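You operate a simulated robot arm through the tools that you are given. There is no shell and no other tool.

You run a simulated robot arm. Do the job below in one go: nothing can be reset, and whatever is moved stays where it is left.

JOB
Put things in order on the top of the wooden bench. At the end: the red cap from the top of the wooden bench stands on top of the brown box (marked "SLEEVE"); the yellow plug from the top of the wooden bench is on the red plate (marked "REPAIR"); the silver steel cartridge from the top of the wooden bench stands where the yellow plug stood; the small bottle from the top of the wooden bench stands where the silver steel cartridge stood; whatever was shut is shut again. Leave all else as you found it, and nothing knocked over. Set down upright: plug.
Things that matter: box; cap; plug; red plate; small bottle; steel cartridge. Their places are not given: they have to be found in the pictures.

The check looks at the end state, three seconds after you hand in, the way a careful person would. Anything else that was tipped, shoved, dropped, spilled or broken makes it a failure. Lids that push on must go on centred and level and be pressed home; caps that screw on are set level and turned clockwise until they are tight.

ROBOT AND FRAMES
A 7-joint arm with a two-finger parallel gripper, fixed in place. Base frame: the origin is at the foot of the arm, x ahead of it, y to its left, z up; the work surface is at about z = 0.02. Lengths are in m, angles in degrees, forces in N, time in s.
With the tool pointing down near the work surface it reaches from about 0.22 to 0.6 m from the base axis. Its first joint turns from -66.0 to 66.0 degrees. Payload 2.5 kg.
The TCP is the grasp point between the finger pads, 0.023 m short of the fingertips. In the tool frame z runs along the fingers and y along their closing line. The gripper opens to 0.094 m. The fingers are 0.038 m wide and 0.01 m thick; the gripper's body (0.054 by 0.096 m) begins 0.039 m behind the TCP.
Orientation is that of the tool frame in the base frame, as [roll, pitch, yaw] about the fixed x, y, z axes, in that order (R = Rz(yaw) Ry(pitch) Rx(roll)). With the fingers straight down and closing along the base's y, the tool's x points along the base's -x, its y along +y and its z along -z.

CONTROLS
- The arm moves only by the tool nudge_tool. Its arguments are lists of equal length, an entry for each row: "slide": the shift along the tool's x, y, z in m, a list of three; "dr": the turn, a rotation vector about the tool's x, y, z in degrees, a list of three. In form: {"slide": [[x, y, z], ...], "dr": [[ax, ay, az], ...]}. A call has 1 to 20 rows; each row is the pose to reach, as a shift and turn from the pose commanded when the call began, along the tool's axes at that moment. "fingers" is the closure, from 0 (fully open) to 1 (shut), set as the call begins (left out, the last holds). Rows are played at 5 a second. More than 0.05 m and 8.6 degrees between two rows, or a gripper value outside its range, and nothing of the call is played. Where a pose cannot be reached the arm comes as near as it can. A force on the tool above 40 N (or 10 N above the force at the start of the call, whichever is more), or a blocked arm, ends the call early, and 0.2 s more pass. Each finger travels about 0.108 m/s and halts on what it meets, pressing with about 28 N; the grip force reading is that of the motor and also rises with nothing between the fingers. The clock runs only during rows and for 0.2 s after the last one: add rows that repeat a pose to give the fingers time. The reply holds the time, the measured pose of the TCP, the force on the tool along the base axes, the opening and the grip force, in the units named above and with some noise, with the torque about the TCP (base axes, N m) and any sound that the robot's microphone picked up.
- Cameras (640 x 400 px; columns grow to the right, rows downward): "scene" is fixed at [0.1068, -0.3961, 0.5595]; the picture's right is [0.92, -0.40, 0.00], its down [-0.18, -0.41, -0.90] and it looks along [0.35, 0.82, -0.44] (base axes); focal length 314 px, centre (320, 200). "wrist" rides on the gripper at [0.086, 0.016, -0.074] in the tool frame; the picture's right is [-0.18, 0.98, 0.00], its down [-0.58, -0.11, -0.81] and it looks along [-0.79, -0.15, 0.59] (tool axes); focal length 243 px, centre (320, 200).
- capture(camera): a new picture of that camera. No time passes.
- locate(camera, pixels): for up to 12 pixels [column, row] of the newest picture of that camera ("zoom" is the newest enlarged one), the place [x, y, z] in the base frame of the surface seen there, good to about 0.003 m. No time passes.
- close_up(camera, box): a new picture of the part [left, top, right, bottom] of that camera's present view, enlarged. No time passes.
- hand_in(): hands the job in; it is judged then, once.

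Unless the task says otherwise, let go and move clear before handing in.

The tools are called after ">>>" by a JSON object that holds its "op" and its "data". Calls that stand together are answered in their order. nudge_tool: Moves the arm, as the interface text tells. Its arguments: {"type":"object","properties":{"slide":{"type":"array","items":{"type":"array","items":{"type":"number"}}},"dr":{"type":"array","items":{"type":"array","items":{"type":"number"}}},"fingers":{"type":"number"}},"required":["slide","dr"]} The other tools are called the same way: capture (camera) takes a picture; locate (camera, pixels) gives the place of the surface under pixels of a picture; close_up (camera, box) takes an enlarged picture of a part of a camera's view; hand_in () hands the job in.

At the start:

```text
time: 0.0
tool_pos: [0.402, 0.1661, 0.3229]
ee_rot: [-179.9, 0.0, -180.0]
wrist_force: [0.6, 0.5, -0.8]
moment: [0.01, -0.03, -0.01]
width: 0.0941
grasp_force: 0.1
```

scene: 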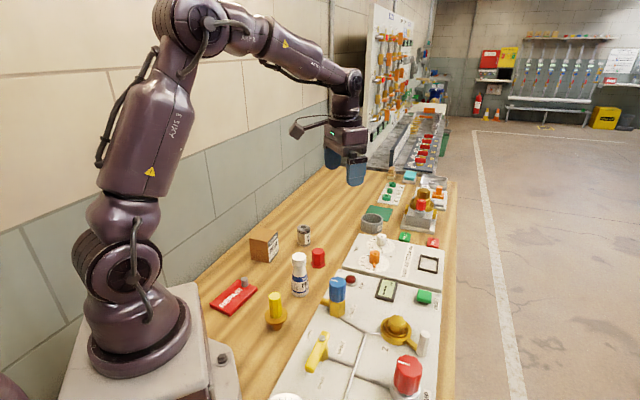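
wrist: 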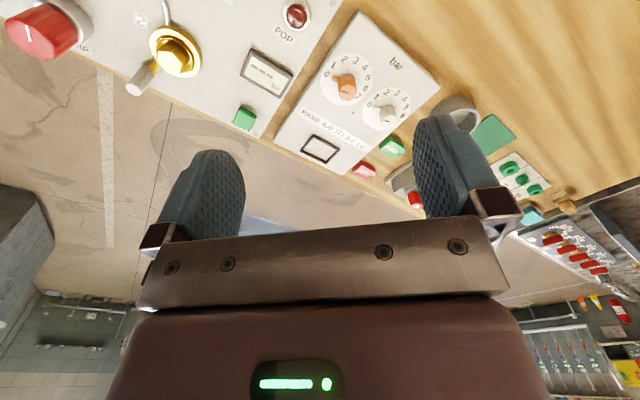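

The scene picture shows the brown box near (265,247), the silver cartridge near (304,235), the red cap near (318,258), the bottle near (299,273), the yellow plug near (275,308) and the red plate near (234,296). I'll enlarge this area to inspect it.

>>> {"op": "close_up", "data": {"camera": "scene", "box": [200, 210, 360, 340]}}

>>> {"op": "close_up", "data": {"camera": "scene", "box": [240, 220, 340, 280]}}

```text
3.08 times, centred on (280, 275) of scene
```

zoom: 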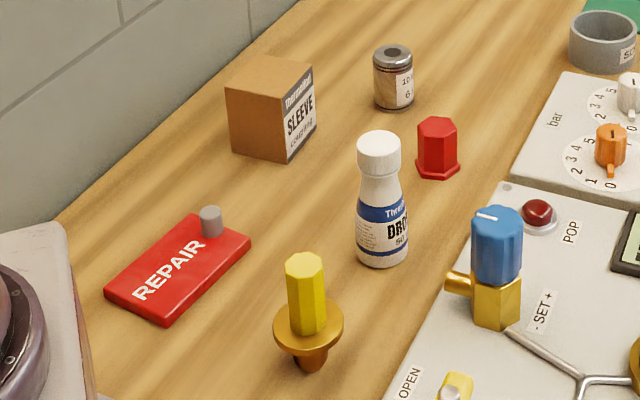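

```text
6.40 times, centred on (290, 250) of scene
```

zoom: 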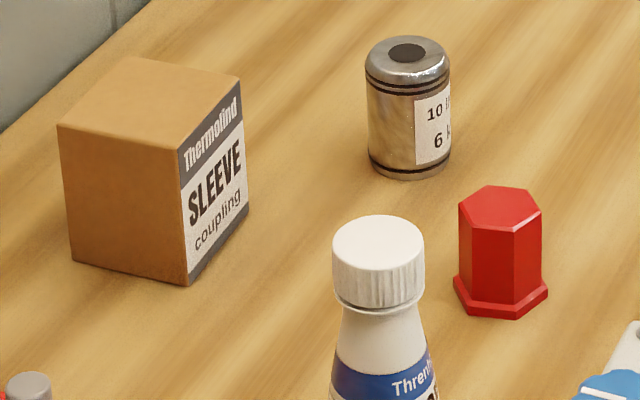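

The plug has a yellow hex grip, a brass flange and a narrow lower part; the red plate carries a grey peg. I'll zoom on both and measure.

>>> {"op": "close_up", "data": {"camera": "scene", "box": [250, 280, 306, 335]}}

>>> {"op": "close_up", "data": {"camera": "scene", "box": [200, 265, 270, 325]}}

>>> {"op": "close_up", "data": {"camera": "scene", "box": [270, 240, 460, 400]}}

```text
7.27 times, centred on (278, 308) of scene
```

zoom: 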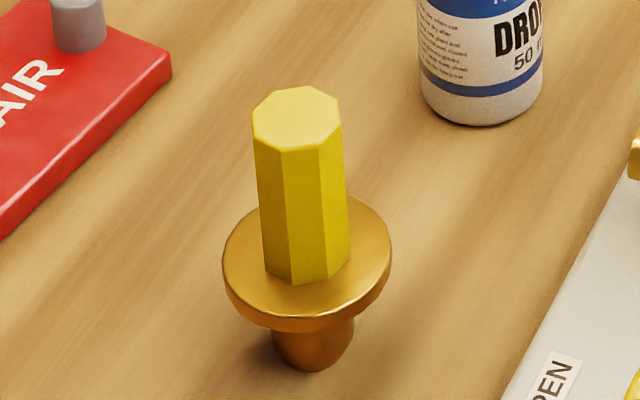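

```text
6.67 times, centred on (235, 295) of scene
```

zoom: 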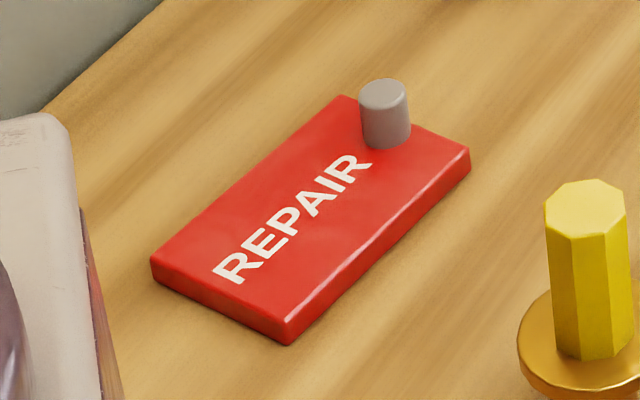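

```text
2.50 times, centred on (365, 320) of scene
```

zoom: 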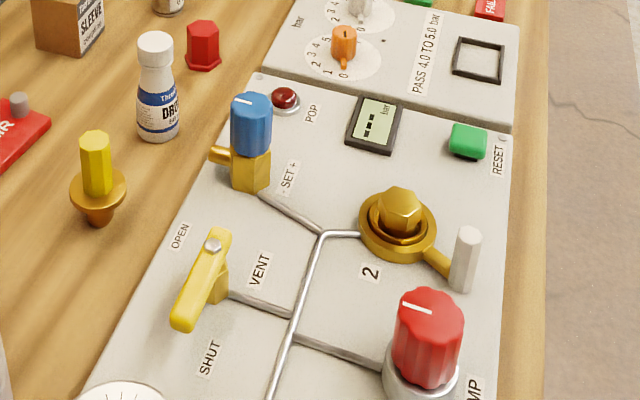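

Now I'll measure positions in the raw scene view: plug, plate corners, bottle, cap, cartridge, box.

>>> {"op": "capture", "data": {"camera": "scene"}}

>>> {"op": "close_up", "data": {"camera": "scene", "box": [200, 210, 360, 340]}}

>>> {"op": "locate", "data": {"camera": "zoom", "pixels": [[305, 262], [305, 300], [283, 325], [340, 325], [310, 362], [310, 370], [380, 142], [381, 200], [380, 262], [380, 270], [437, 125], [437, 165]]}}

>>> {"op": "locate", "data": {"camera": "zoom", "pixels": [[395, 54], [393, 90], [393, 109], [228, 88], [270, 58], [312, 68], [285, 98], [284, 160], [316, 125], [235, 148], [211, 210], [211, 235]]}}

>>> {"op": "locate", "data": {"camera": "zoom", "pixels": [[108, 290], [193, 217], [248, 237], [168, 318], [168, 326], [180, 265], [215, 255], [170, 290], [437, 178], [420, 172], [457, 166], [150, 300]]}}

```text
taken
```

scene: 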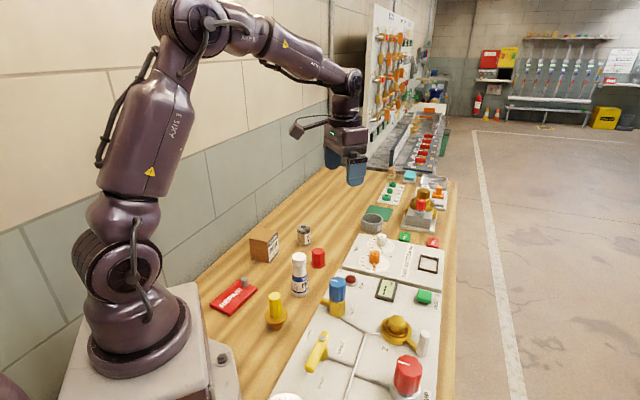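

```text
3.08 times, centred on (280, 275) of scene
```

zoom: 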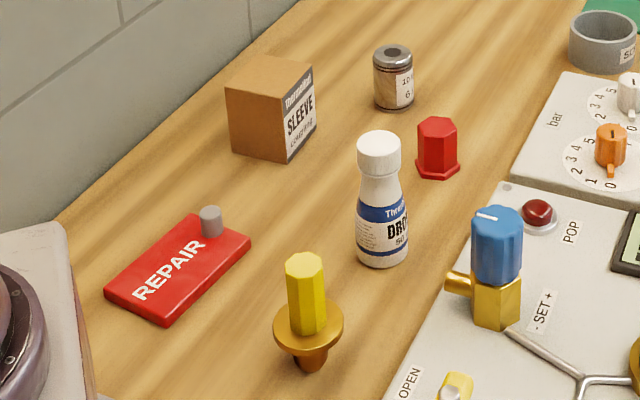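

```text
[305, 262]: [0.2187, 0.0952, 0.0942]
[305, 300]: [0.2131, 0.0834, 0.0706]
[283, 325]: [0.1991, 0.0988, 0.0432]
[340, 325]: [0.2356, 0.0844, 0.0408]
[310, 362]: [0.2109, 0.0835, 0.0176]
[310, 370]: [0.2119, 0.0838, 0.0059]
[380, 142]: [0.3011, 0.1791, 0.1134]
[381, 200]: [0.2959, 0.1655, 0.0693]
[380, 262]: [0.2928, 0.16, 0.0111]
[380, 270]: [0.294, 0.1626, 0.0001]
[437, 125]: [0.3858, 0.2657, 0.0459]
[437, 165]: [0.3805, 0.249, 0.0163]
```

```text
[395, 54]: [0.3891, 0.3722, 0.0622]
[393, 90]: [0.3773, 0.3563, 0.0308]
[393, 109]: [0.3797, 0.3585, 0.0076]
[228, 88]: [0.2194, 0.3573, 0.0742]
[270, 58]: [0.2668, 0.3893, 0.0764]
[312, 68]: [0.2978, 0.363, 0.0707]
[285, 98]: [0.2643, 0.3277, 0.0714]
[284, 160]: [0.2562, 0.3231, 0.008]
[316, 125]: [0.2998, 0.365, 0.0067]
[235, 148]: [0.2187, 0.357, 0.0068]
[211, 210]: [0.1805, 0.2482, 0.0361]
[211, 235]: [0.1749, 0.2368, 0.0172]
```

```text
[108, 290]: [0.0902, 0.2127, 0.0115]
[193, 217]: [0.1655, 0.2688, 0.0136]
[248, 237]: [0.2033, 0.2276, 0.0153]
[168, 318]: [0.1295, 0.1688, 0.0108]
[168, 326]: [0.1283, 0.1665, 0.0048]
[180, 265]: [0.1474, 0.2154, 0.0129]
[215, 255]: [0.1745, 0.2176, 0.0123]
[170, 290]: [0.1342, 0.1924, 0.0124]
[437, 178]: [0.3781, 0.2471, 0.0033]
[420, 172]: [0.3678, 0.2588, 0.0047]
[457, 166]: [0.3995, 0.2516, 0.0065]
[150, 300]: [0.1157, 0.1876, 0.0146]
```

The bench height looks near z≈0.00–0.01 rather than 0.02, so I'll check bare bench points and plug/bottle outlines before moving.

>>> {"op": "locate", "data": {"camera": "zoom", "pixels": [[240, 300], [260, 250], [340, 220], [320, 170], [345, 120], [350, 350], [420, 250], [430, 80], [480, 110], [250, 370], [180, 180], [60, 240]]}}

>>> {"op": "close_up", "data": {"camera": "scene", "box": [275, 240, 335, 300]}}

```text
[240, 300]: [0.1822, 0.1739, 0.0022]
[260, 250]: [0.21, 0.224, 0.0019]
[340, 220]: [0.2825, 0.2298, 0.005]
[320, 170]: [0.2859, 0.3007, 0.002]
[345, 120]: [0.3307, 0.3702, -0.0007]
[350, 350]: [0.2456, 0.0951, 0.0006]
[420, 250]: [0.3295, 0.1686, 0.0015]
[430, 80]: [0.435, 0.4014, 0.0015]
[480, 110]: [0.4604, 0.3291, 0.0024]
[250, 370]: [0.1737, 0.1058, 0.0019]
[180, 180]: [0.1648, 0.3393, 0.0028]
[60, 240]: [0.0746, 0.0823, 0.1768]
```

```text
6.67 times, centred on (305, 270) of scene
```

zoom: 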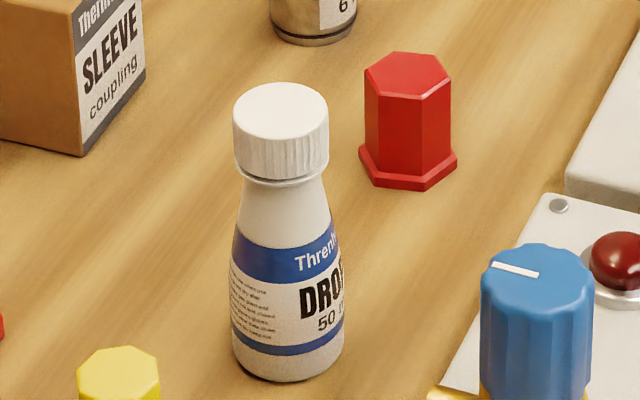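

>>> {"op": "locate", "data": {"camera": "zoom", "pixels": [[280, 88], [280, 105], [282, 125], [282, 178], [283, 190], [283, 240], [285, 300], [287, 350], [288, 378], [236, 105], [326, 105], [240, 160]]}}

>>> {"op": "locate", "data": {"camera": "zoom", "pixels": [[408, 57], [408, 72], [408, 93], [372, 70], [446, 76], [410, 130], [410, 175], [362, 152], [455, 158], [310, 35], [275, 25], [350, 25]]}}

```text
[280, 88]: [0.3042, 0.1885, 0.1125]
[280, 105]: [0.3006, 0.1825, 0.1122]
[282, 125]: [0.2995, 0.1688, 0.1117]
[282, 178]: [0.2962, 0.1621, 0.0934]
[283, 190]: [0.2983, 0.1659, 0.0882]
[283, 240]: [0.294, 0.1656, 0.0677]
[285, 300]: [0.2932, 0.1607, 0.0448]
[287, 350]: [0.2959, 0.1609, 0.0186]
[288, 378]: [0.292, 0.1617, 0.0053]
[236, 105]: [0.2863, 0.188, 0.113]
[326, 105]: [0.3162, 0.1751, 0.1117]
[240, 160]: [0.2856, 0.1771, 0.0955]
```

```text
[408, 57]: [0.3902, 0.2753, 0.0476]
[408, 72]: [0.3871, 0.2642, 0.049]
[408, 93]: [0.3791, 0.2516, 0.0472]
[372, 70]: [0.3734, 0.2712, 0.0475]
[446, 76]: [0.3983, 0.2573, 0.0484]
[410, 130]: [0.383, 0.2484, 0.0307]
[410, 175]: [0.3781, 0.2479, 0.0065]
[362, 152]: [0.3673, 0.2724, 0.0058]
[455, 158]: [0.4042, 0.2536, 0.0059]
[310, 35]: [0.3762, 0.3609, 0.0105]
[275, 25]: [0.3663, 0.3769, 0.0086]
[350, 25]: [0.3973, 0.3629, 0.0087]
```

Bench surface reads z≈0.002; the plug's grip is ~0.025 wide with top z≈0.094, flange z≈0.042. I'll bring the open gripper above the plug at a safe height and look with both cameras.

>>> {"op": "nudge_tool", "data": {"slide": [[0.035, -0.013, 0.02], [0.07, -0.026, 0.04], [0.105, -0.039, 0.06], [0.14, -0.052, 0.08], [0.165, -0.065, 0.1], [0.187, -0.078, 0.12], [0.187, -0.078, 0.12]], "dr": [[0, 0, 0], [0, 0, 0], [0, 0, 0], [0, 0, 0], [0, 0, 0], [0, 0, 0], [0, 0, 0]], "fingers": 0}}

>>> {"op": "capture", "data": {"camera": "scene"}}

>>> {"op": "capture", "data": {"camera": "wrist"}}

```text
time: 1.6
tool_pos: [0.2163, 0.0874, 0.2044]
ee_rot: [180.0, 0.0, 179.9]
wrist_force: [-0.5, -0.1, -1.1]
moment: [-0.01, -0.01, 0.02]
width: 0.0938
grasp_force: 0.0
```

```text
taken
```

scene: 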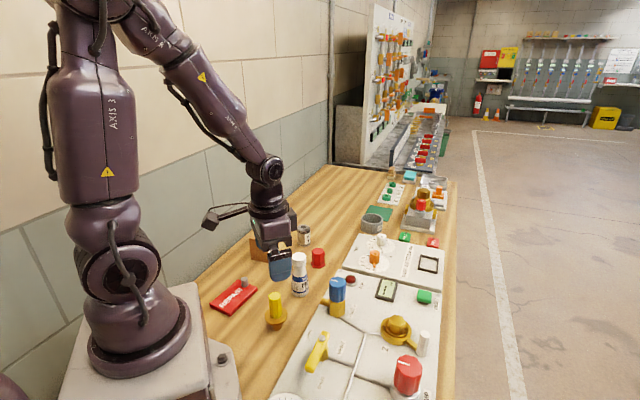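

```text
taken
```

wrist: 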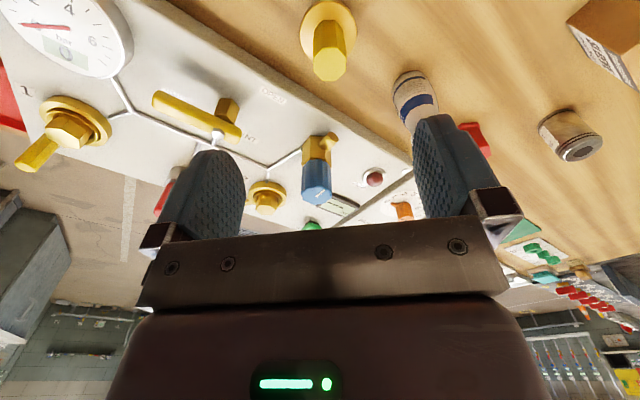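

The wrist view shows the plug's yellow grip at about (328,55) between the fingers' line. I'll enlarge it and measure grip and flange positions.

>>> {"op": "close_up", "data": {"camera": "wrist", "box": [280, 0, 380, 90]}}

>>> {"op": "locate", "data": {"camera": "wrist", "pixels": [[328, 65], [328, 40], [328, 15], [302, 28], [355, 28], [318, 65], [340, 65], [315, 30], [344, 30], [415, 85], [572, 140], [475, 135]]}}

```text
4.44 times, centred on (330, 45) of wrist
```

zoom: 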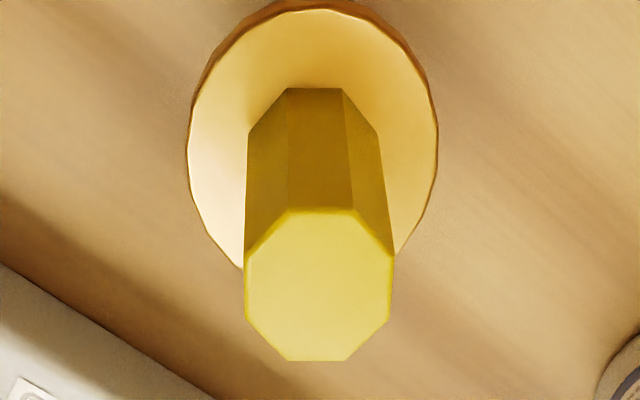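

```text
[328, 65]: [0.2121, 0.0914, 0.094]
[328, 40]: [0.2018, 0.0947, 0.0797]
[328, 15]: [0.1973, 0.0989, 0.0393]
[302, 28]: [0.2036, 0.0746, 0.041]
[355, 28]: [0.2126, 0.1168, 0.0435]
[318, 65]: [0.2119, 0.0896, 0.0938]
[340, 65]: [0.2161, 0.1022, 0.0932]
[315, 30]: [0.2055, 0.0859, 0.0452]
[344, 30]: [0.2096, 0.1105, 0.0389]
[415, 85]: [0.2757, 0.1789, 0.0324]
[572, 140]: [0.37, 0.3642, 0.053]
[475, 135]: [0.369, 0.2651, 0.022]
```

The octagon's flats in the wrist close-up are vertical/horizontal (left edge x≈245, right edge x≈391), so the grip should be turned about 10°. I'll sample more points to fix the plug's axis.

>>> {"op": "locate", "data": {"camera": "zoom", "pixels": [[320, 285], [250, 290], [387, 290], [320, 215], [320, 355], [285, 250], [355, 250], [195, 140], [432, 140], [315, 12], [280, 330], [360, 330]]}}

>>> {"op": "close_up", "data": {"camera": "scene", "box": [250, 280, 306, 335]}}

>>> {"op": "locate", "data": {"camera": "zoom", "pixels": [[297, 118], [260, 118], [335, 118], [297, 92], [297, 140], [228, 255], [388, 255], [305, 318], [310, 365], [275, 345], [350, 345], [270, 210]]}}

```text
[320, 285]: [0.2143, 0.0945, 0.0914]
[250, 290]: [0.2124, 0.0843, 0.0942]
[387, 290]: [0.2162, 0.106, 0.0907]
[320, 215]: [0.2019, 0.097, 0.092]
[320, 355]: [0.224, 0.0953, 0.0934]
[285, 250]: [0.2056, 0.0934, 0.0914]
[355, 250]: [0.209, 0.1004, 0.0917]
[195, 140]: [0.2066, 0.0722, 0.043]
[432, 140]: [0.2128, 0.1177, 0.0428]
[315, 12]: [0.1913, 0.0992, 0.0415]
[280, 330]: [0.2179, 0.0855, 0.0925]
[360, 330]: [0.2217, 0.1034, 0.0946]
```

```text
7.27 times, centred on (278, 308) of scene
```

zoom: 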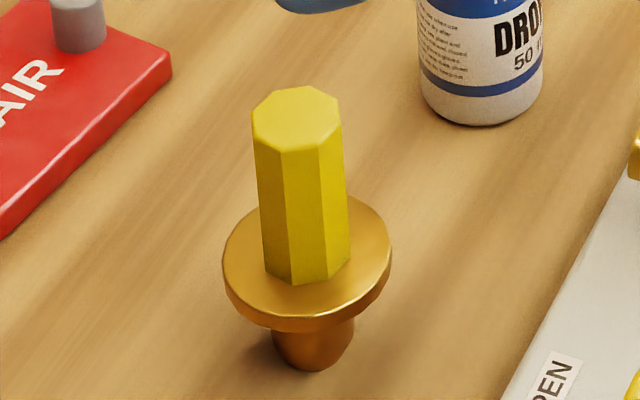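

```text
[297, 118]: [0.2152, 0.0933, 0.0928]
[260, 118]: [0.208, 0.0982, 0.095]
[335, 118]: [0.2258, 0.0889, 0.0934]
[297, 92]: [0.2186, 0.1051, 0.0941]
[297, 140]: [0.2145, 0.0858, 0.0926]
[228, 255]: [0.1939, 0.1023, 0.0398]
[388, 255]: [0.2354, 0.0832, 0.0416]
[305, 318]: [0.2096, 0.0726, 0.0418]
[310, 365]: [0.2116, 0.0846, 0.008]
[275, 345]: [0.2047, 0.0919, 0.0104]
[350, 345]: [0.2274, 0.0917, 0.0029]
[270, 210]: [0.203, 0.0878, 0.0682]
```

Plug axis is ≈(0.2145, 0.094), grip top z≈0.093, flange top ≈0.043. Before descending I'll check the height of the panel near the lower finger.

>>> {"op": "locate", "data": {"camera": "wrist", "pixels": [[200, 30], [240, 60], [180, 10], [265, 75], [160, 95], [228, 110], [210, 20], [318, 180], [325, 145], [150, 50], [290, 100], [225, 130]]}}

```text
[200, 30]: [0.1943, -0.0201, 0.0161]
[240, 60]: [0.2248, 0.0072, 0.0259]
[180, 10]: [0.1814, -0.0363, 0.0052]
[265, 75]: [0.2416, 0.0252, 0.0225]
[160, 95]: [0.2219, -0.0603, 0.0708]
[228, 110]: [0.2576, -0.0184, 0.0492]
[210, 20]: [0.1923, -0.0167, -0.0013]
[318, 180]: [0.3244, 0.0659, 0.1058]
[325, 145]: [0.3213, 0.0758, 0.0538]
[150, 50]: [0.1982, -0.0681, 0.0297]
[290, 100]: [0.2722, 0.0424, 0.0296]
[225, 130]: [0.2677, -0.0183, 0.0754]
```

The panel near the fingers is ≤0.03 high, clear of fingertips at 0.049. I'll turn 10.4°, centre over the plug and come partway down.

>>> {"op": "nudge_tool", "data": {"slide": [[0.0005, 0.003, 0.01], [0.0005, 0.006, 0.03], [0.0005, 0.006, 0.06], [0.0005, 0.006, 0.075], [0.0005, 0.006, 0.075]], "dr": [[0, 0, 5.2], [0, 0, 10.4], [0, 0, 10.4], [0, 0, 10.4], [0, 0, 10.4]]}}

>>> {"op": "capture", "data": {"camera": "scene"}}

>>> {"op": "capture", "data": {"camera": "wrist"}}

```text
time: 2.8
tool_pos: [0.2161, 0.095, 0.1312]
ee_rot: [-179.9, -0.1, 169.6]
wrist_force: [-0.6, 0.6, 0.0]
moment: [0.0, 0.02, -0.03]
width: 0.0939
grasp_force: 0.0
```

```text
taken
```

scene: 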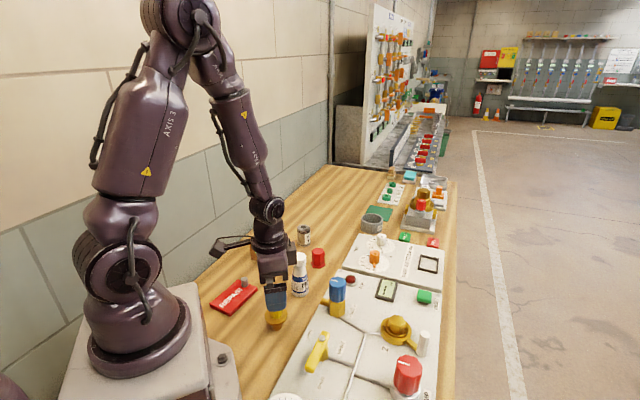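

```text
taken
```

wrist: 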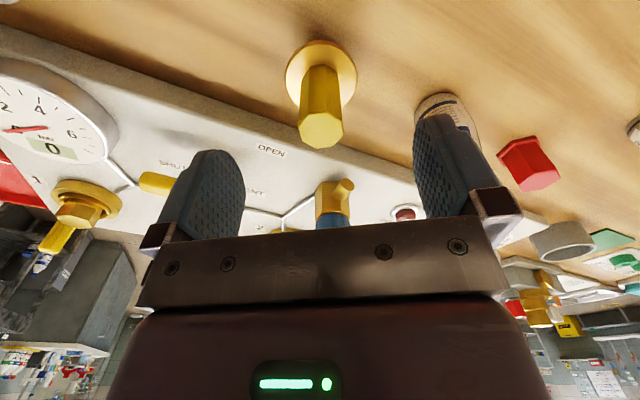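

The plug's grip end is at about (321,128) in the wrist view, centred between the pads. I'll check its location once more in close-up before descending.

>>> {"op": "close_up", "data": {"camera": "wrist", "box": [270, 30, 380, 160]}}

>>> {"op": "locate", "data": {"camera": "wrist", "pixels": [[321, 130], [303, 128], [339, 128], [321, 118], [321, 142], [292, 70], [350, 70], [320, 48]]}}

```text
3.08 times, centred on (325, 95) of wrist
```

zoom: 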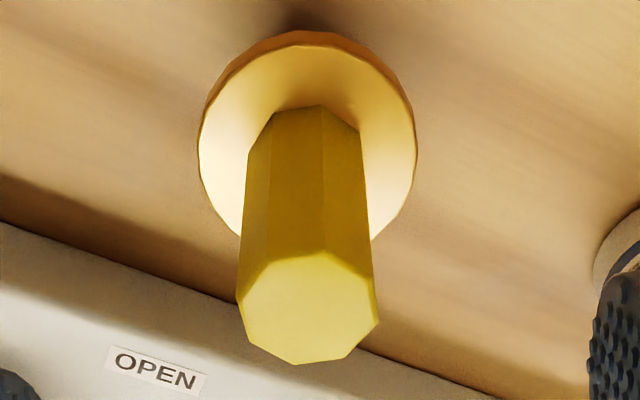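

```text
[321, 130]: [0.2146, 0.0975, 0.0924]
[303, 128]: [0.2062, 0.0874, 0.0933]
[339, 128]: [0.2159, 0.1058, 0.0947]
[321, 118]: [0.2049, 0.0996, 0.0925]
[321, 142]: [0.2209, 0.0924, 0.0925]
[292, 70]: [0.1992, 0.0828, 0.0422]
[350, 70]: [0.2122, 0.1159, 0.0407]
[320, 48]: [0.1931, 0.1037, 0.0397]
```

The plug axis reads ≈(0.2145, 0.095) and the tool is within 2 mm of it. I'll descend to z≈0.073, which keeps the fingertips above the flange.

>>> {"op": "nudge_tool", "data": {"slide": [[0.0015, 0.0, 0.02], [0.0015, 0.0, 0.04], [0.0015, 0.0, 0.057], [0.0015, 0.0, 0.057]], "dr": [[0, 0, 0], [0, 0, 0], [0, 0, 0], [0, 0, 0]]}}

>>> {"op": "close_up", "data": {"camera": "scene", "box": [220, 250, 330, 340]}}

>>> {"op": "capture", "data": {"camera": "wrist"}}

```text
time: 3.8
tool_pos: [0.2147, 0.0958, 0.0728]
ee_rot: [-180.0, -0.1, 169.6]
wrist_force: [-0.4, 0.3, -1.1]
moment: [0.0, -0.01, -0.01]
width: 0.0938
grasp_force: 0.0
```

```text
4.44 times, centred on (275, 295) of scene
```

zoom: 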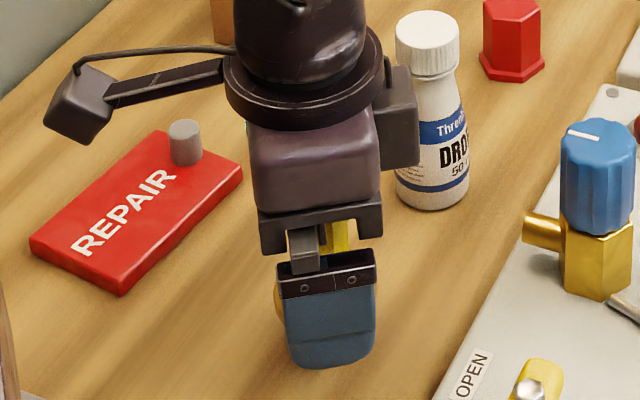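

```text
taken
```

wrist: 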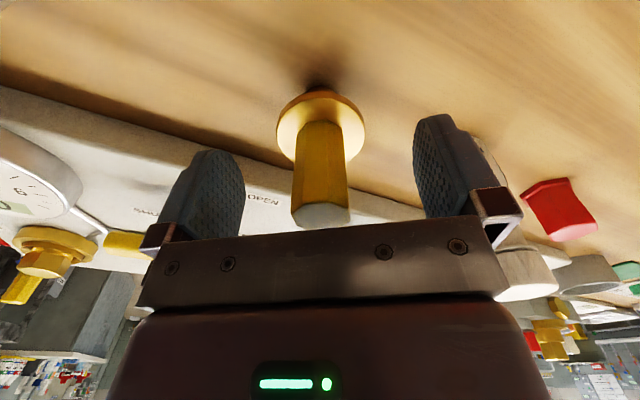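

The plug's grip sits between the pads (wrist (320,170)), fingertips above the flange. Closing the fingers now.

>>> {"op": "nudge_tool", "data": {"slide": [[0, 0, 0], [0, 0, 0], [0, 0, 0], [0, 0, 0], [0, 0, 0]], "dr": [[0, 0, 0], [0, 0, 0], [0, 0, 0], [0, 0, 0], [0, 0, 0]], "fingers": 1}}

>>> {"op": "capture", "data": {"camera": "wrist"}}

```text
time: 5.0
tool_pos: [0.2152, 0.0951, 0.0737]
ee_rot: [179.9, 0.0, 169.6]
wrist_force: [0.2, 0.0, 0.1]
moment: [0.05, 0.01, 0.0]
width: 0.0263
grasp_force: 28.1
```

```text
taken
```

wrist: 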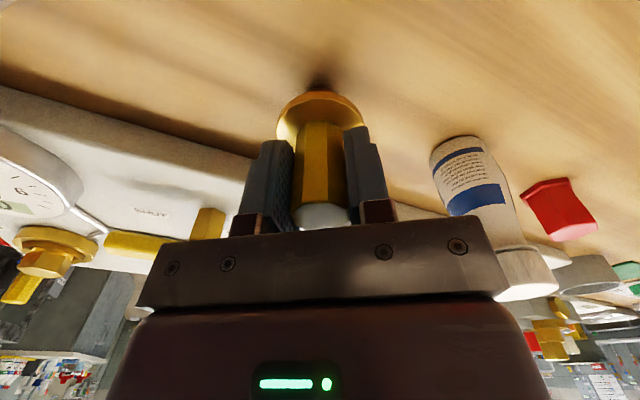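

The pads hold the grip at 0.0263 with 28 N; the plug's place is recorded as (0.215, 0.095). Lifting slowly straight up.

>>> {"op": "nudge_tool", "data": {"slide": [[0, 0, -0.01], [0, 0, -0.03], [0, 0, -0.055], [0, 0, -0.08], [0, 0, -0.08]], "dr": [[0, 0, 0], [0, 0, 0], [0, 0, 0], [0, 0, 0], [0, 0, 0]]}}

>>> {"op": "capture", "data": {"camera": "wrist"}}

>>> {"op": "close_up", "data": {"camera": "scene", "box": [200, 210, 360, 340]}}

>>> {"op": "locate", "data": {"camera": "zoom", "pixels": [[108, 290], [193, 217], [248, 237], [168, 318], [180, 265], [215, 255], [170, 290], [140, 275], [211, 208], [211, 212], [205, 232], [218, 232]]}}

```text
time: 6.2
tool_pos: [0.2146, 0.0929, 0.1521]
ee_rot: [180.0, 0.0, 169.6]
wrist_force: [-0.1, 0.6, -1.1]
moment: [0.01, 0.01, -0.04]
width: 0.0262
grasp_force: 27.8
```

```text
taken
```

wrist: 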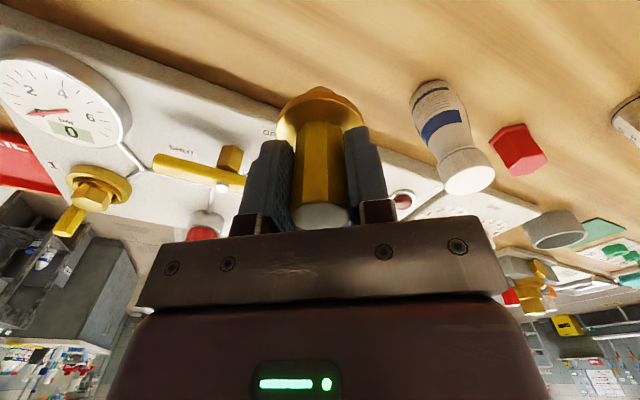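

```text
3.08 times, centred on (280, 275) of scene
```

zoom: 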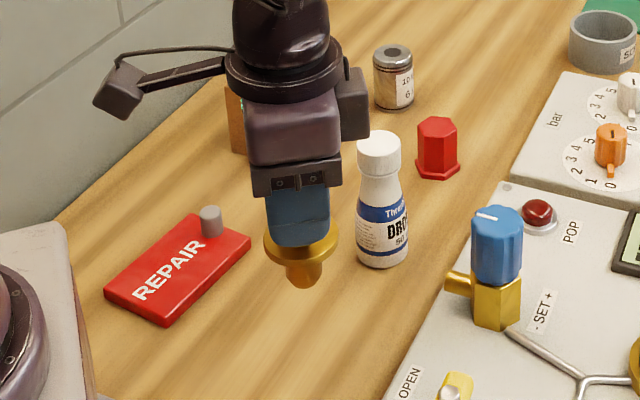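

```text
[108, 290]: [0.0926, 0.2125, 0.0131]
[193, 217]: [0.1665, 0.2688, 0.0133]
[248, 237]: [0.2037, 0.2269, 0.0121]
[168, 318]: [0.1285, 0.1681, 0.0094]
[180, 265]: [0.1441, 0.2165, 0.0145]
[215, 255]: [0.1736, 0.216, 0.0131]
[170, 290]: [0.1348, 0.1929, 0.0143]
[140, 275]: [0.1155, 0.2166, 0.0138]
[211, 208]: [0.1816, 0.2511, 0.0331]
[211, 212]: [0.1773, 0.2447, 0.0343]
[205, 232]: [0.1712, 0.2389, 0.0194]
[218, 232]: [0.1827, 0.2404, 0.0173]
```

The plug hangs straight (scene zoom (300,260)) and nothing else moved. Plate centre ≈(0.148,0.219), top z≈0.0135, peg at (0.178,0.244); I'll carry the plug over (0.144,0.216).

>>> {"op": "nudge_tool", "data": {"slide": [[0.015, 0.0177, 0], [0.0367, 0.0425, 0], [0.0583, 0.0675, 0], [0.0779, 0.0903, 0], [0.0917, 0.1062, 0], [0.0917, 0.1062, 0]], "dr": [[0, 0, 0], [0, 0, 0], [0, 0, 0], [0, 0, 0], [0, 0, 0], [0, 0, 0]]}}

>>> {"op": "capture", "data": {"camera": "scene"}}

>>> {"op": "close_up", "data": {"camera": "scene", "box": [180, 210, 300, 330]}}

>>> {"op": "capture", "data": {"camera": "wrist"}}

```text
time: 7.6
tool_pos: [0.1435, 0.2144, 0.1521]
ee_rot: [-180.0, 0.0, 169.6]
wrist_force: [0.3, -1.0, -1.2]
moment: [-0.02, -0.01, 0.0]
width: 0.0264
grasp_force: 28.3
```

```text
taken
```

scene: 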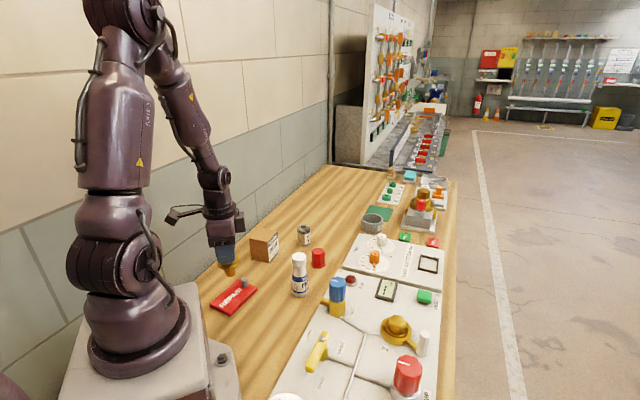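

```text
3.33 times, centred on (240, 270) of scene
```

zoom: 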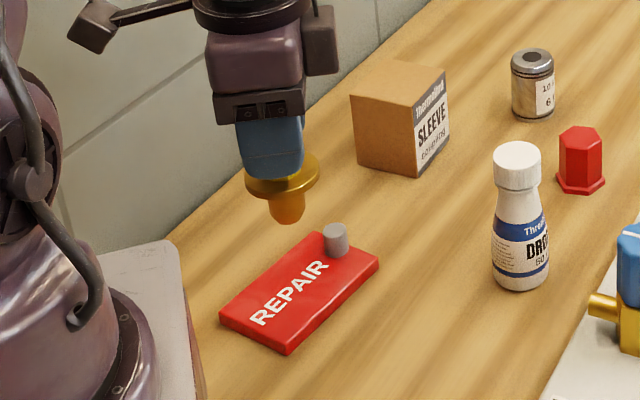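

```text
taken
```

wrist: 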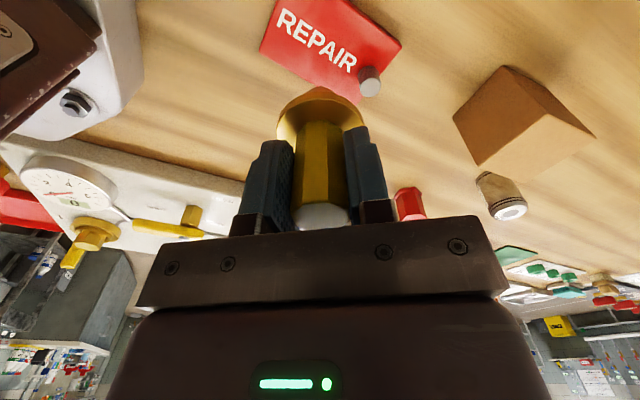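

The plug is above the plate (scene zoom (290,215) over plate centre). Lowering 55 mm first, then checking before the final millimetres.

>>> {"op": "nudge_tool", "data": {"slide": [[0, 0, 0.02], [0, 0, 0.04], [0, 0, 0.055], [0, 0, 0.055]], "dr": [[0, 0, 0], [0, 0, 0], [0, 0, 0], [0, 0, 0]]}}

>>> {"op": "close_up", "data": {"camera": "scene", "box": [200, 255, 280, 325]}}

>>> {"op": "capture", "data": {"camera": "wrist"}}

>>> {"op": "locate", "data": {"camera": "scene", "pixels": [[200, 285], [220, 260], [240, 245], [260, 225], [280, 210], [300, 192], [230, 230], [270, 200], [300, 170], [250, 225], [265, 190], [215, 262]]}}

```text
time: 8.6
tool_pos: [0.1444, 0.2145, 0.0965]
ee_rot: [-179.9, 0.0, 169.6]
wrist_force: [-0.1, -0.9, -0.9]
moment: [-0.01, 0.03, 0.02]
width: 0.0263
grasp_force: 28.1
```

```text
5.71 times, centred on (240, 290) of scene
```

zoom: 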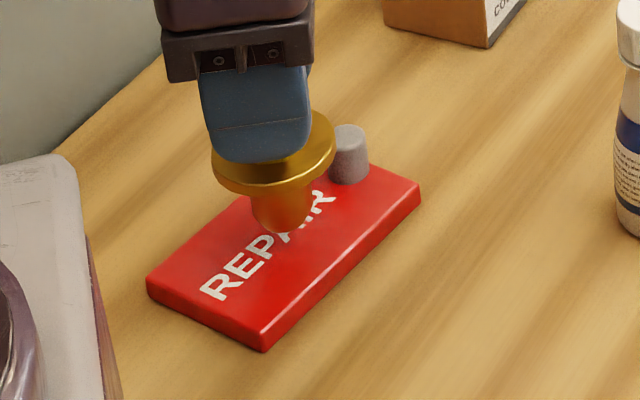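

```text
taken
```

wrist: 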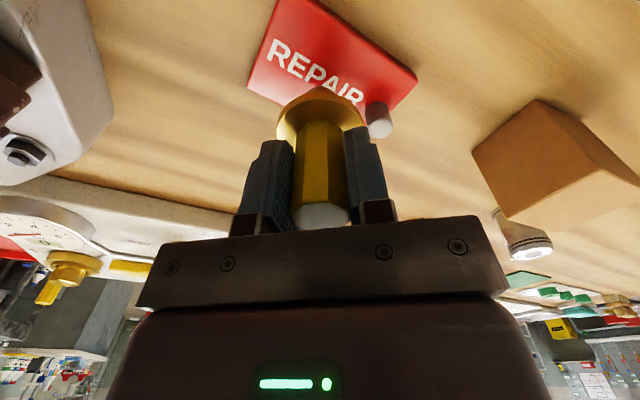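

```text
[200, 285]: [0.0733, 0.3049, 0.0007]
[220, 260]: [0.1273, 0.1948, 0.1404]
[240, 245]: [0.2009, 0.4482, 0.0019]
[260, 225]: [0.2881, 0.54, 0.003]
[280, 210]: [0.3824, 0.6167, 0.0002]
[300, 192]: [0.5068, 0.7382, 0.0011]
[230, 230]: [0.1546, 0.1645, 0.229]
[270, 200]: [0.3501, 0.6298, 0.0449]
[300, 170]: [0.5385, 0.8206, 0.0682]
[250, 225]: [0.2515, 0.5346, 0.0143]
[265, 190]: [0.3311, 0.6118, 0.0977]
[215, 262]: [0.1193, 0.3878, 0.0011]
```

The foot hovers about 1 cm above the plate beside the letters (zoom (283,228)), clear of the peg at (348,150). Lowering in small steps to contact.

>>> {"op": "nudge_tool", "data": {"slide": [[0, 0, 0.004], [0, 0, 0.007], [0, 0, 0.009], [0, 0, 0.0105], [0, 0, 0.0105]], "dr": [[0, 0, 0], [0, 0, 0], [0, 0, 0], [0, 0, 0], [0, 0, 0]]}}

>>> {"op": "close_up", "data": {"camera": "scene", "box": [200, 255, 280, 325]}}

```text
time: 9.8
tool_pos: [0.1432, 0.2141, 0.0874]
ee_rot: [180.0, 0.0, 169.6]
wrist_force: [-0.5, 0.9, -1.3]
moment: [-0.01, -0.01, -0.01]
width: 0.0262
grasp_force: 28.0
```

```text
5.71 times, centred on (240, 290) of scene
```

zoom: 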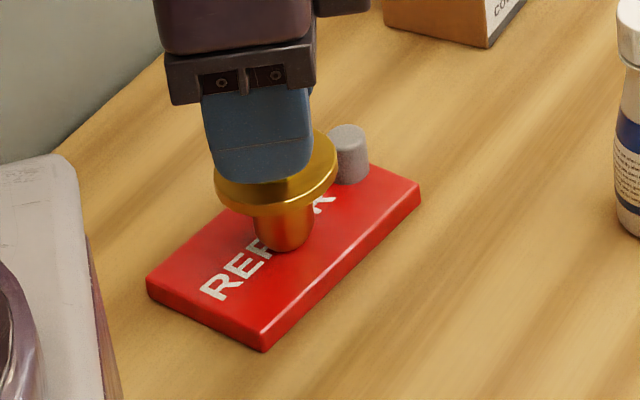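

No contact yet (force ~-1.3 N, unchanged). I'll lower another 2.5 mm in half-millimetre steps.

>>> {"op": "nudge_tool", "data": {"slide": [[0, 0, 0.0005], [0, 0, 0.001], [0, 0, 0.0015], [0, 0, 0.002], [0, 0, 0.002]], "dr": [[0, 0, 0], [0, 0, 0], [0, 0, 0], [0, 0, 0], [0, 0, 0]]}}

>>> {"op": "close_up", "data": {"camera": "scene", "box": [200, 255, 280, 325]}}

```text
time: 11.0
tool_pos: [0.1422, 0.215, 0.0838]
ee_rot: [179.9, 0.0, 169.7]
wrist_force: [-2.8, -2.0, 17.2]
moment: [-0.11, 0.2, 0.05]
width: 0.0263
grasp_force: 27.9
```

```text
5.71 times, centred on (240, 290) of scene
```

zoom: 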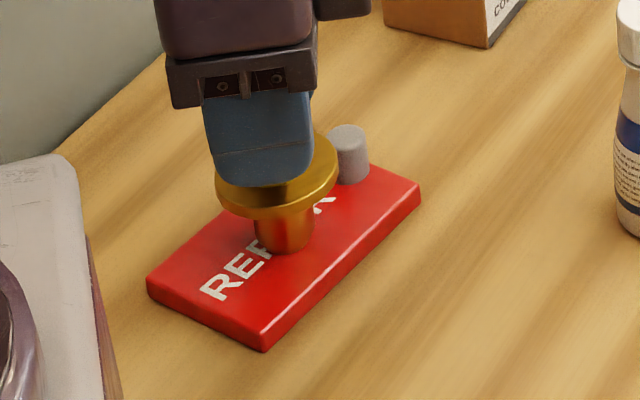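

Contact registered (17 N upward). I'll ease off 1 mm, then open the fingers a bit and look.

>>> {"op": "nudge_tool", "data": {"slide": [[0, 0, -0.0005], [0, 0, -0.001], [0, 0, -0.001]], "dr": [[0, 0, 0], [0, 0, 0], [0, 0, 0]]}}

>>> {"op": "nudge_tool", "data": {"slide": [[0, 0, 0], [0, 0, 0], [0, 0, 0]], "dr": [[0, 0, 0], [0, 0, 0], [0, 0, 0]], "fingers": 0.4}}

>>> {"op": "capture", "data": {"camera": "wrist"}}

>>> {"op": "close_up", "data": {"camera": "scene", "box": [200, 255, 280, 325]}}

```text
time: 11.8
tool_pos: [0.1437, 0.2162, 0.0857]
ee_rot: [-180.0, 0.1, 169.6]
wrist_force: [-0.5, -0.4, -1.7]
moment: [-0.03, -0.01, -0.01]
width: 0.0262
grasp_force: 27.9
```

```text
time: 12.6
tool_pos: [0.1433, 0.2152, 0.085]
ee_rot: [-180.0, -0.1, 169.6]
wrist_force: [0.3, 0.1, -0.6]
moment: [0.02, 0.02, 0.0]
width: 0.0564
grasp_force: 0.2
```

```text
taken
```

wrist: 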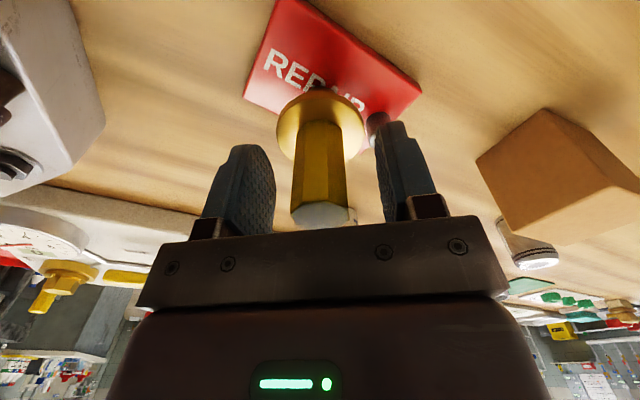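

```text
5.71 times, centred on (240, 290) of scene
```

zoom: 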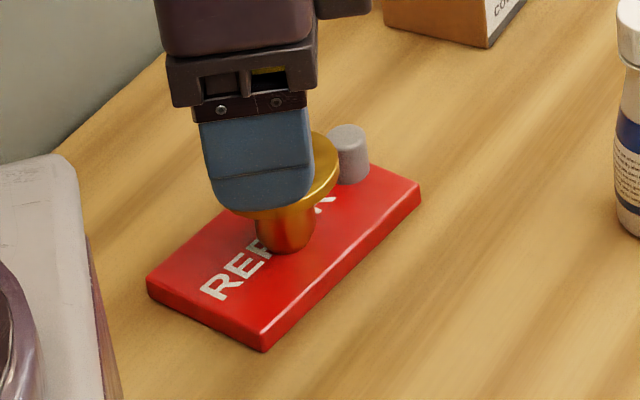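

The plug stands free between the pads (wrist (320,165)). I'll retreat straight up 10 cm and check it.

>>> {"op": "nudge_tool", "data": {"slide": [[0, 0, -0.015], [0, 0, -0.04], [0, 0, -0.075], [0, 0, -0.11], [0, 0, -0.11]], "dr": [[0, 0, 0], [0, 0, 0], [0, 0, 0], [0, 0, 0], [0, 0, 0]]}}

>>> {"op": "capture", "data": {"camera": "wrist"}}

>>> {"op": "close_up", "data": {"camera": "scene", "box": [180, 210, 340, 340]}}

```text
time: 13.8
tool_pos: [0.1422, 0.2155, 0.1961]
ee_rot: [-180.0, 0.0, 169.6]
wrist_force: [0.6, 0.3, -0.2]
moment: [-0.01, 0.03, 0.0]
width: 0.0567
grasp_force: 0.0
```

```text
taken
```

wrist: 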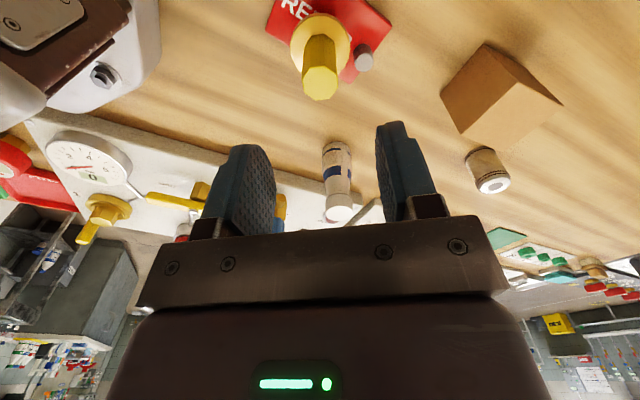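

```text
3.08 times, centred on (260, 275) of scene
```

zoom: 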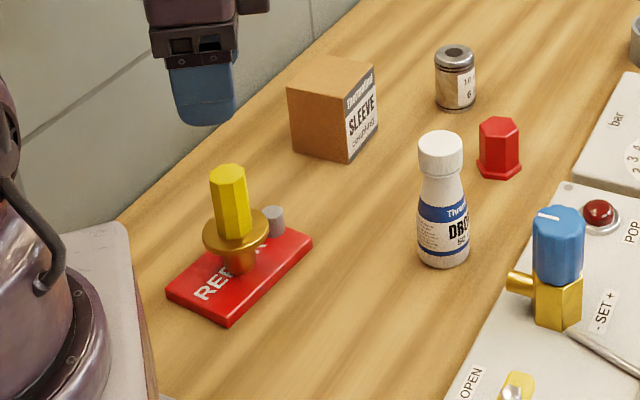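

The plug stands upright on the plate, clear of the peg, and the rest is untouched. Next the cap at about (0.386,0.263): moving above it, fingers open.

>>> {"op": "nudge_tool", "data": {"slide": [[-0.03, 0.0118, 0], [-0.07, 0.0275, 0], [-0.11, 0.0433, 0], [-0.15, 0.059, 0], [-0.19, 0.0747, 0], [-0.2304, 0.0906, 0], [-0.2304, 0.0906, 0]], "dr": [[0, 0, 0], [0, 0, 0], [0, 0, 0], [0, 0, 0], [0, 0, 0], [0, 0, 0], [0, 0, 0]], "fingers": 0.3}}

>>> {"op": "capture", "data": {"camera": "wrist"}}

>>> {"op": "close_up", "data": {"camera": "wrist", "box": [250, 0, 410, 100]}}

>>> {"op": "close_up", "data": {"camera": "scene", "box": [240, 210, 360, 300]}}

```text
time: 15.4
tool_pos: [0.3866, 0.2624, 0.1944]
ee_rot: [179.9, -0.1, 169.6]
wrist_force: [-0.9, 0.5, 0.0]
moment: [-0.03, 0.02, -0.04]
width: 0.0656
grasp_force: 0.0
```

```text
taken
```

wrist: 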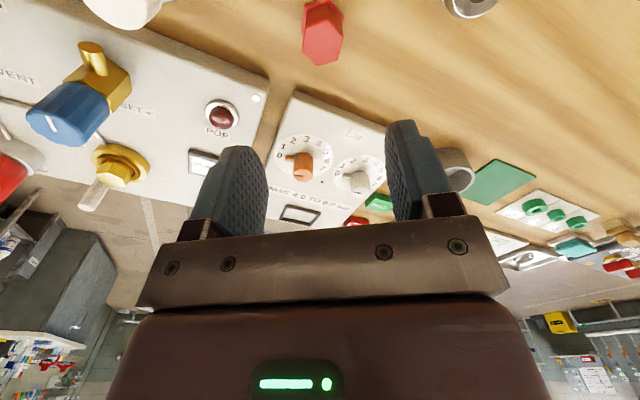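

```text
4.00 times, centred on (330, 50) of wrist
```

zoom: 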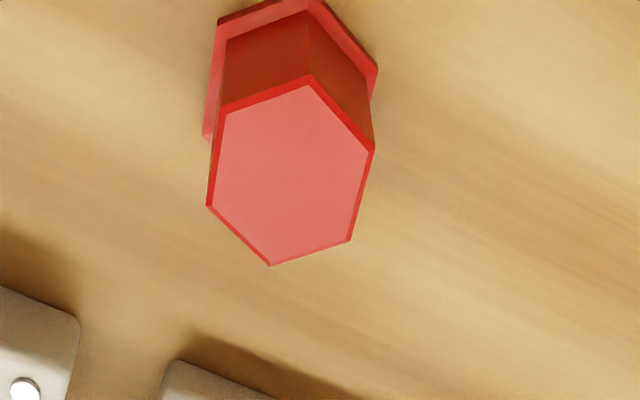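

```text
4.44 times, centred on (300, 255) of scene
```

zoom: 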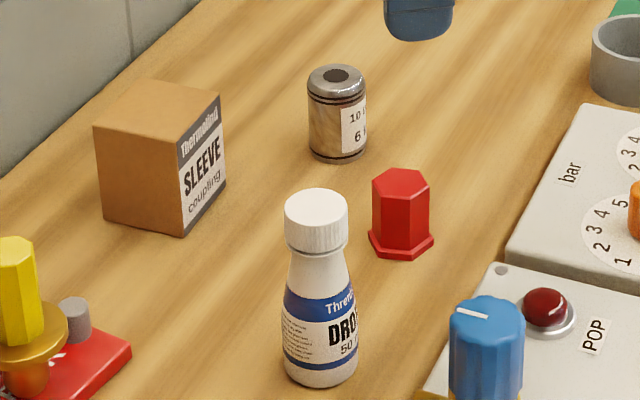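

The hexagon's corners in the wrist zoom are near (310,80), (374,150), (350,240), (271,265), (207,207), (222,105). I'll locate points just inside them to get centre and flat direction.

>>> {"op": "close_up", "data": {"camera": "wrist", "box": [250, 0, 410, 100]}}

>>> {"op": "locate", "data": {"camera": "zoom", "pixels": [[309, 90], [366, 151], [344, 234], [273, 257], [214, 205], [230, 110], [290, 172], [260, 100], [340, 120], [358, 195], [310, 250], [218, 160]]}}

>>> {"op": "locate", "data": {"camera": "zoom", "pixels": [[309, 90], [366, 151], [344, 234], [273, 257], [214, 205], [230, 110], [290, 172], [300, 180], [280, 165], [290, 150], [290, 190], [205, 136]]}}

```text
4.00 times, centred on (330, 50) of wrist
```

zoom: 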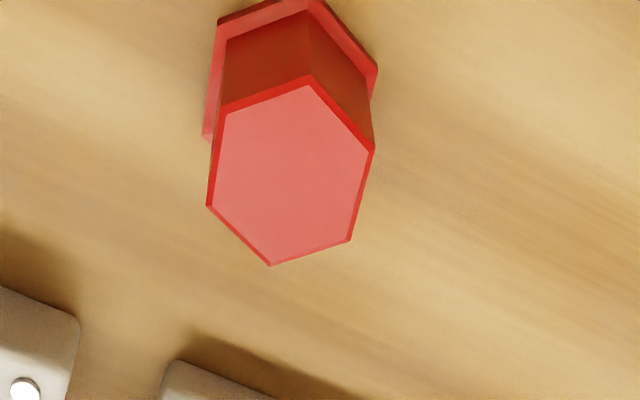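

```text
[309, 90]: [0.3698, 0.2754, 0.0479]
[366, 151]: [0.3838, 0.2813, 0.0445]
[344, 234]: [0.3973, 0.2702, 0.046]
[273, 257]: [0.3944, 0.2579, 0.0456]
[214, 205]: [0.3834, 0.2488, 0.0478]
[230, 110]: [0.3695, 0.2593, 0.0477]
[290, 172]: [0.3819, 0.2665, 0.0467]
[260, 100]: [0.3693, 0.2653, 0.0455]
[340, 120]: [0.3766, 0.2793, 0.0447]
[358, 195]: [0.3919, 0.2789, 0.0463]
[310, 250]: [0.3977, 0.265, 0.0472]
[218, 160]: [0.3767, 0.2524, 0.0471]
```

```text
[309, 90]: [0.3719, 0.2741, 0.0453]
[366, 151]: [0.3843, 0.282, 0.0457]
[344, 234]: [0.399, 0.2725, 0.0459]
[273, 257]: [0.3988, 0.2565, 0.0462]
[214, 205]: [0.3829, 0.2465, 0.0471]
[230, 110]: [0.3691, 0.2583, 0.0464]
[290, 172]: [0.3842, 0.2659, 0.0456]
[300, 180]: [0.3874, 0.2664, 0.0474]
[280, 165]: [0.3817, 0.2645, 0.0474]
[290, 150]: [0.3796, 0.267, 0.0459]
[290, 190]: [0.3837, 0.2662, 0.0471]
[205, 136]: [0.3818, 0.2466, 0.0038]
```

Hex centre ≈(0.3845,0.2645), flats facing about 56°, 116°, −4°. I'll use the 56° pair (turn +23.6° about the tool axis), after checking the panel corners near (75,320) and (165,370).

>>> {"op": "locate", "data": {"camera": "zoom", "pixels": [[75, 322], [60, 310], [20, 290], [170, 365], [200, 375], [78, 345], [165, 385], [100, 370]]}}

>>> {"op": "nudge_tool", "data": {"slide": [[0, 0, 0], [0, 0, 0.01], [0, 0, 0.03], [0, 0, 0.05], [0, 0, 0.05]], "dr": [[0, 0, 7.9], [0, 0, 15.8], [0, 0, 23.6], [0, 0, 23.6], [0, 0, 23.6]]}}

>>> {"op": "capture", "data": {"camera": "wrist"}}

>>> {"op": "close_up", "data": {"camera": "wrist", "box": [250, 0, 410, 120]}}

```text
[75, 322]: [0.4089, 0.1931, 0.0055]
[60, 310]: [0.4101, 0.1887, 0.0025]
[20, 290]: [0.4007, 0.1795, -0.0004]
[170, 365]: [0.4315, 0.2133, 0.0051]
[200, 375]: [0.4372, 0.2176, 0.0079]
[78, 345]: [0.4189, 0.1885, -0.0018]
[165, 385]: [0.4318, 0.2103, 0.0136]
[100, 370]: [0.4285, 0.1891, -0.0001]
```

```text
time: 16.6
tool_pos: [0.3868, 0.2625, 0.1447]
ee_rot: [-179.9, 0.1, 146.0]
wrist_force: [-0.2, 0.0, 0.2]
moment: [0.02, 0.02, -0.02]
width: 0.0658
grasp_force: 0.1
```

```text
taken
```

wrist: 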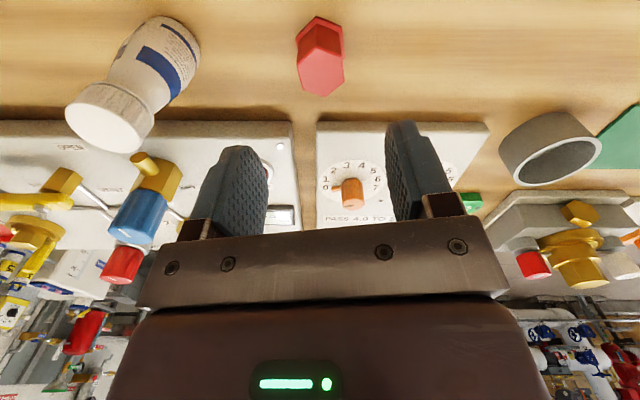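

```text
3.33 times, centred on (330, 60) of wrist
```

zoom: 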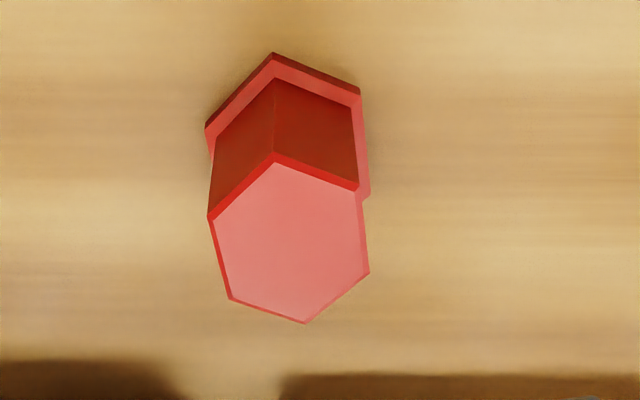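

The hexagon's side edges now run parallel to the pads. I'll refine its centre from this view.

>>> {"op": "locate", "data": {"camera": "zoom", "pixels": [[276, 165], [352, 194], [363, 270], [304, 317], [236, 296], [217, 220], [290, 240], [280, 240], [300, 240], [290, 225], [290, 255], [290, 210]]}}

>>> {"op": "close_up", "data": {"camera": "scene", "box": [280, 230, 350, 290]}}

>>> {"op": "locate", "data": {"camera": "zoom", "pixels": [[345, 175], [345, 190], [345, 205], [305, 190], [385, 195], [300, 330], [405, 335], [350, 360], [350, 240], [320, 175], [370, 180], [345, 215]]}}

```text
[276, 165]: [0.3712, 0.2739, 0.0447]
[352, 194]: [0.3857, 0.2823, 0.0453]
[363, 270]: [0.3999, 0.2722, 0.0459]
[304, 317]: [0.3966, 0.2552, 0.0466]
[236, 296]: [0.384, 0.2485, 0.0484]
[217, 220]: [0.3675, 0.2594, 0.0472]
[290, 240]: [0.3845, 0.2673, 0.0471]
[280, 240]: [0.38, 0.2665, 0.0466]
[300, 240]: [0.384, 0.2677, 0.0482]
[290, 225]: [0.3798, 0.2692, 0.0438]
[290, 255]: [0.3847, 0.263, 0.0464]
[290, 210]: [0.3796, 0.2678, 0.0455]
```

```text
6.67 times, centred on (315, 260) of scene
```

zoom: 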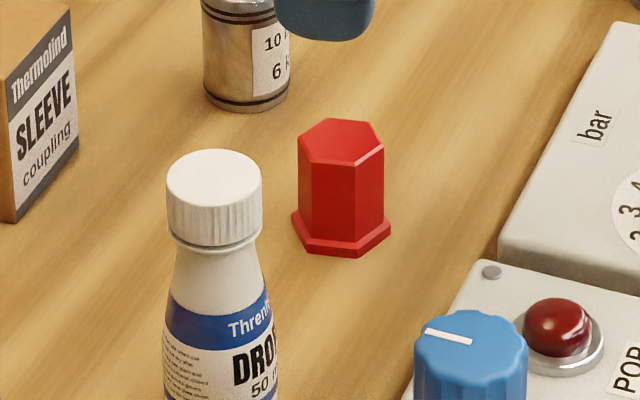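

```text
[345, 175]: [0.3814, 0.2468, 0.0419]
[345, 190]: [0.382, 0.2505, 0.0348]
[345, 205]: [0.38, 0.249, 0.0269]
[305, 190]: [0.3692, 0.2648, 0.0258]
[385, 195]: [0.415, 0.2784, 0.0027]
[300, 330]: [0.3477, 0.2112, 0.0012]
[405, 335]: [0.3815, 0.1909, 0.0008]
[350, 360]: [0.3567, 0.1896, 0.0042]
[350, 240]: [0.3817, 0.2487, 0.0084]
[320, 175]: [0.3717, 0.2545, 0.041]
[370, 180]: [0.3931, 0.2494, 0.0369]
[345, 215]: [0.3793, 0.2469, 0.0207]
```

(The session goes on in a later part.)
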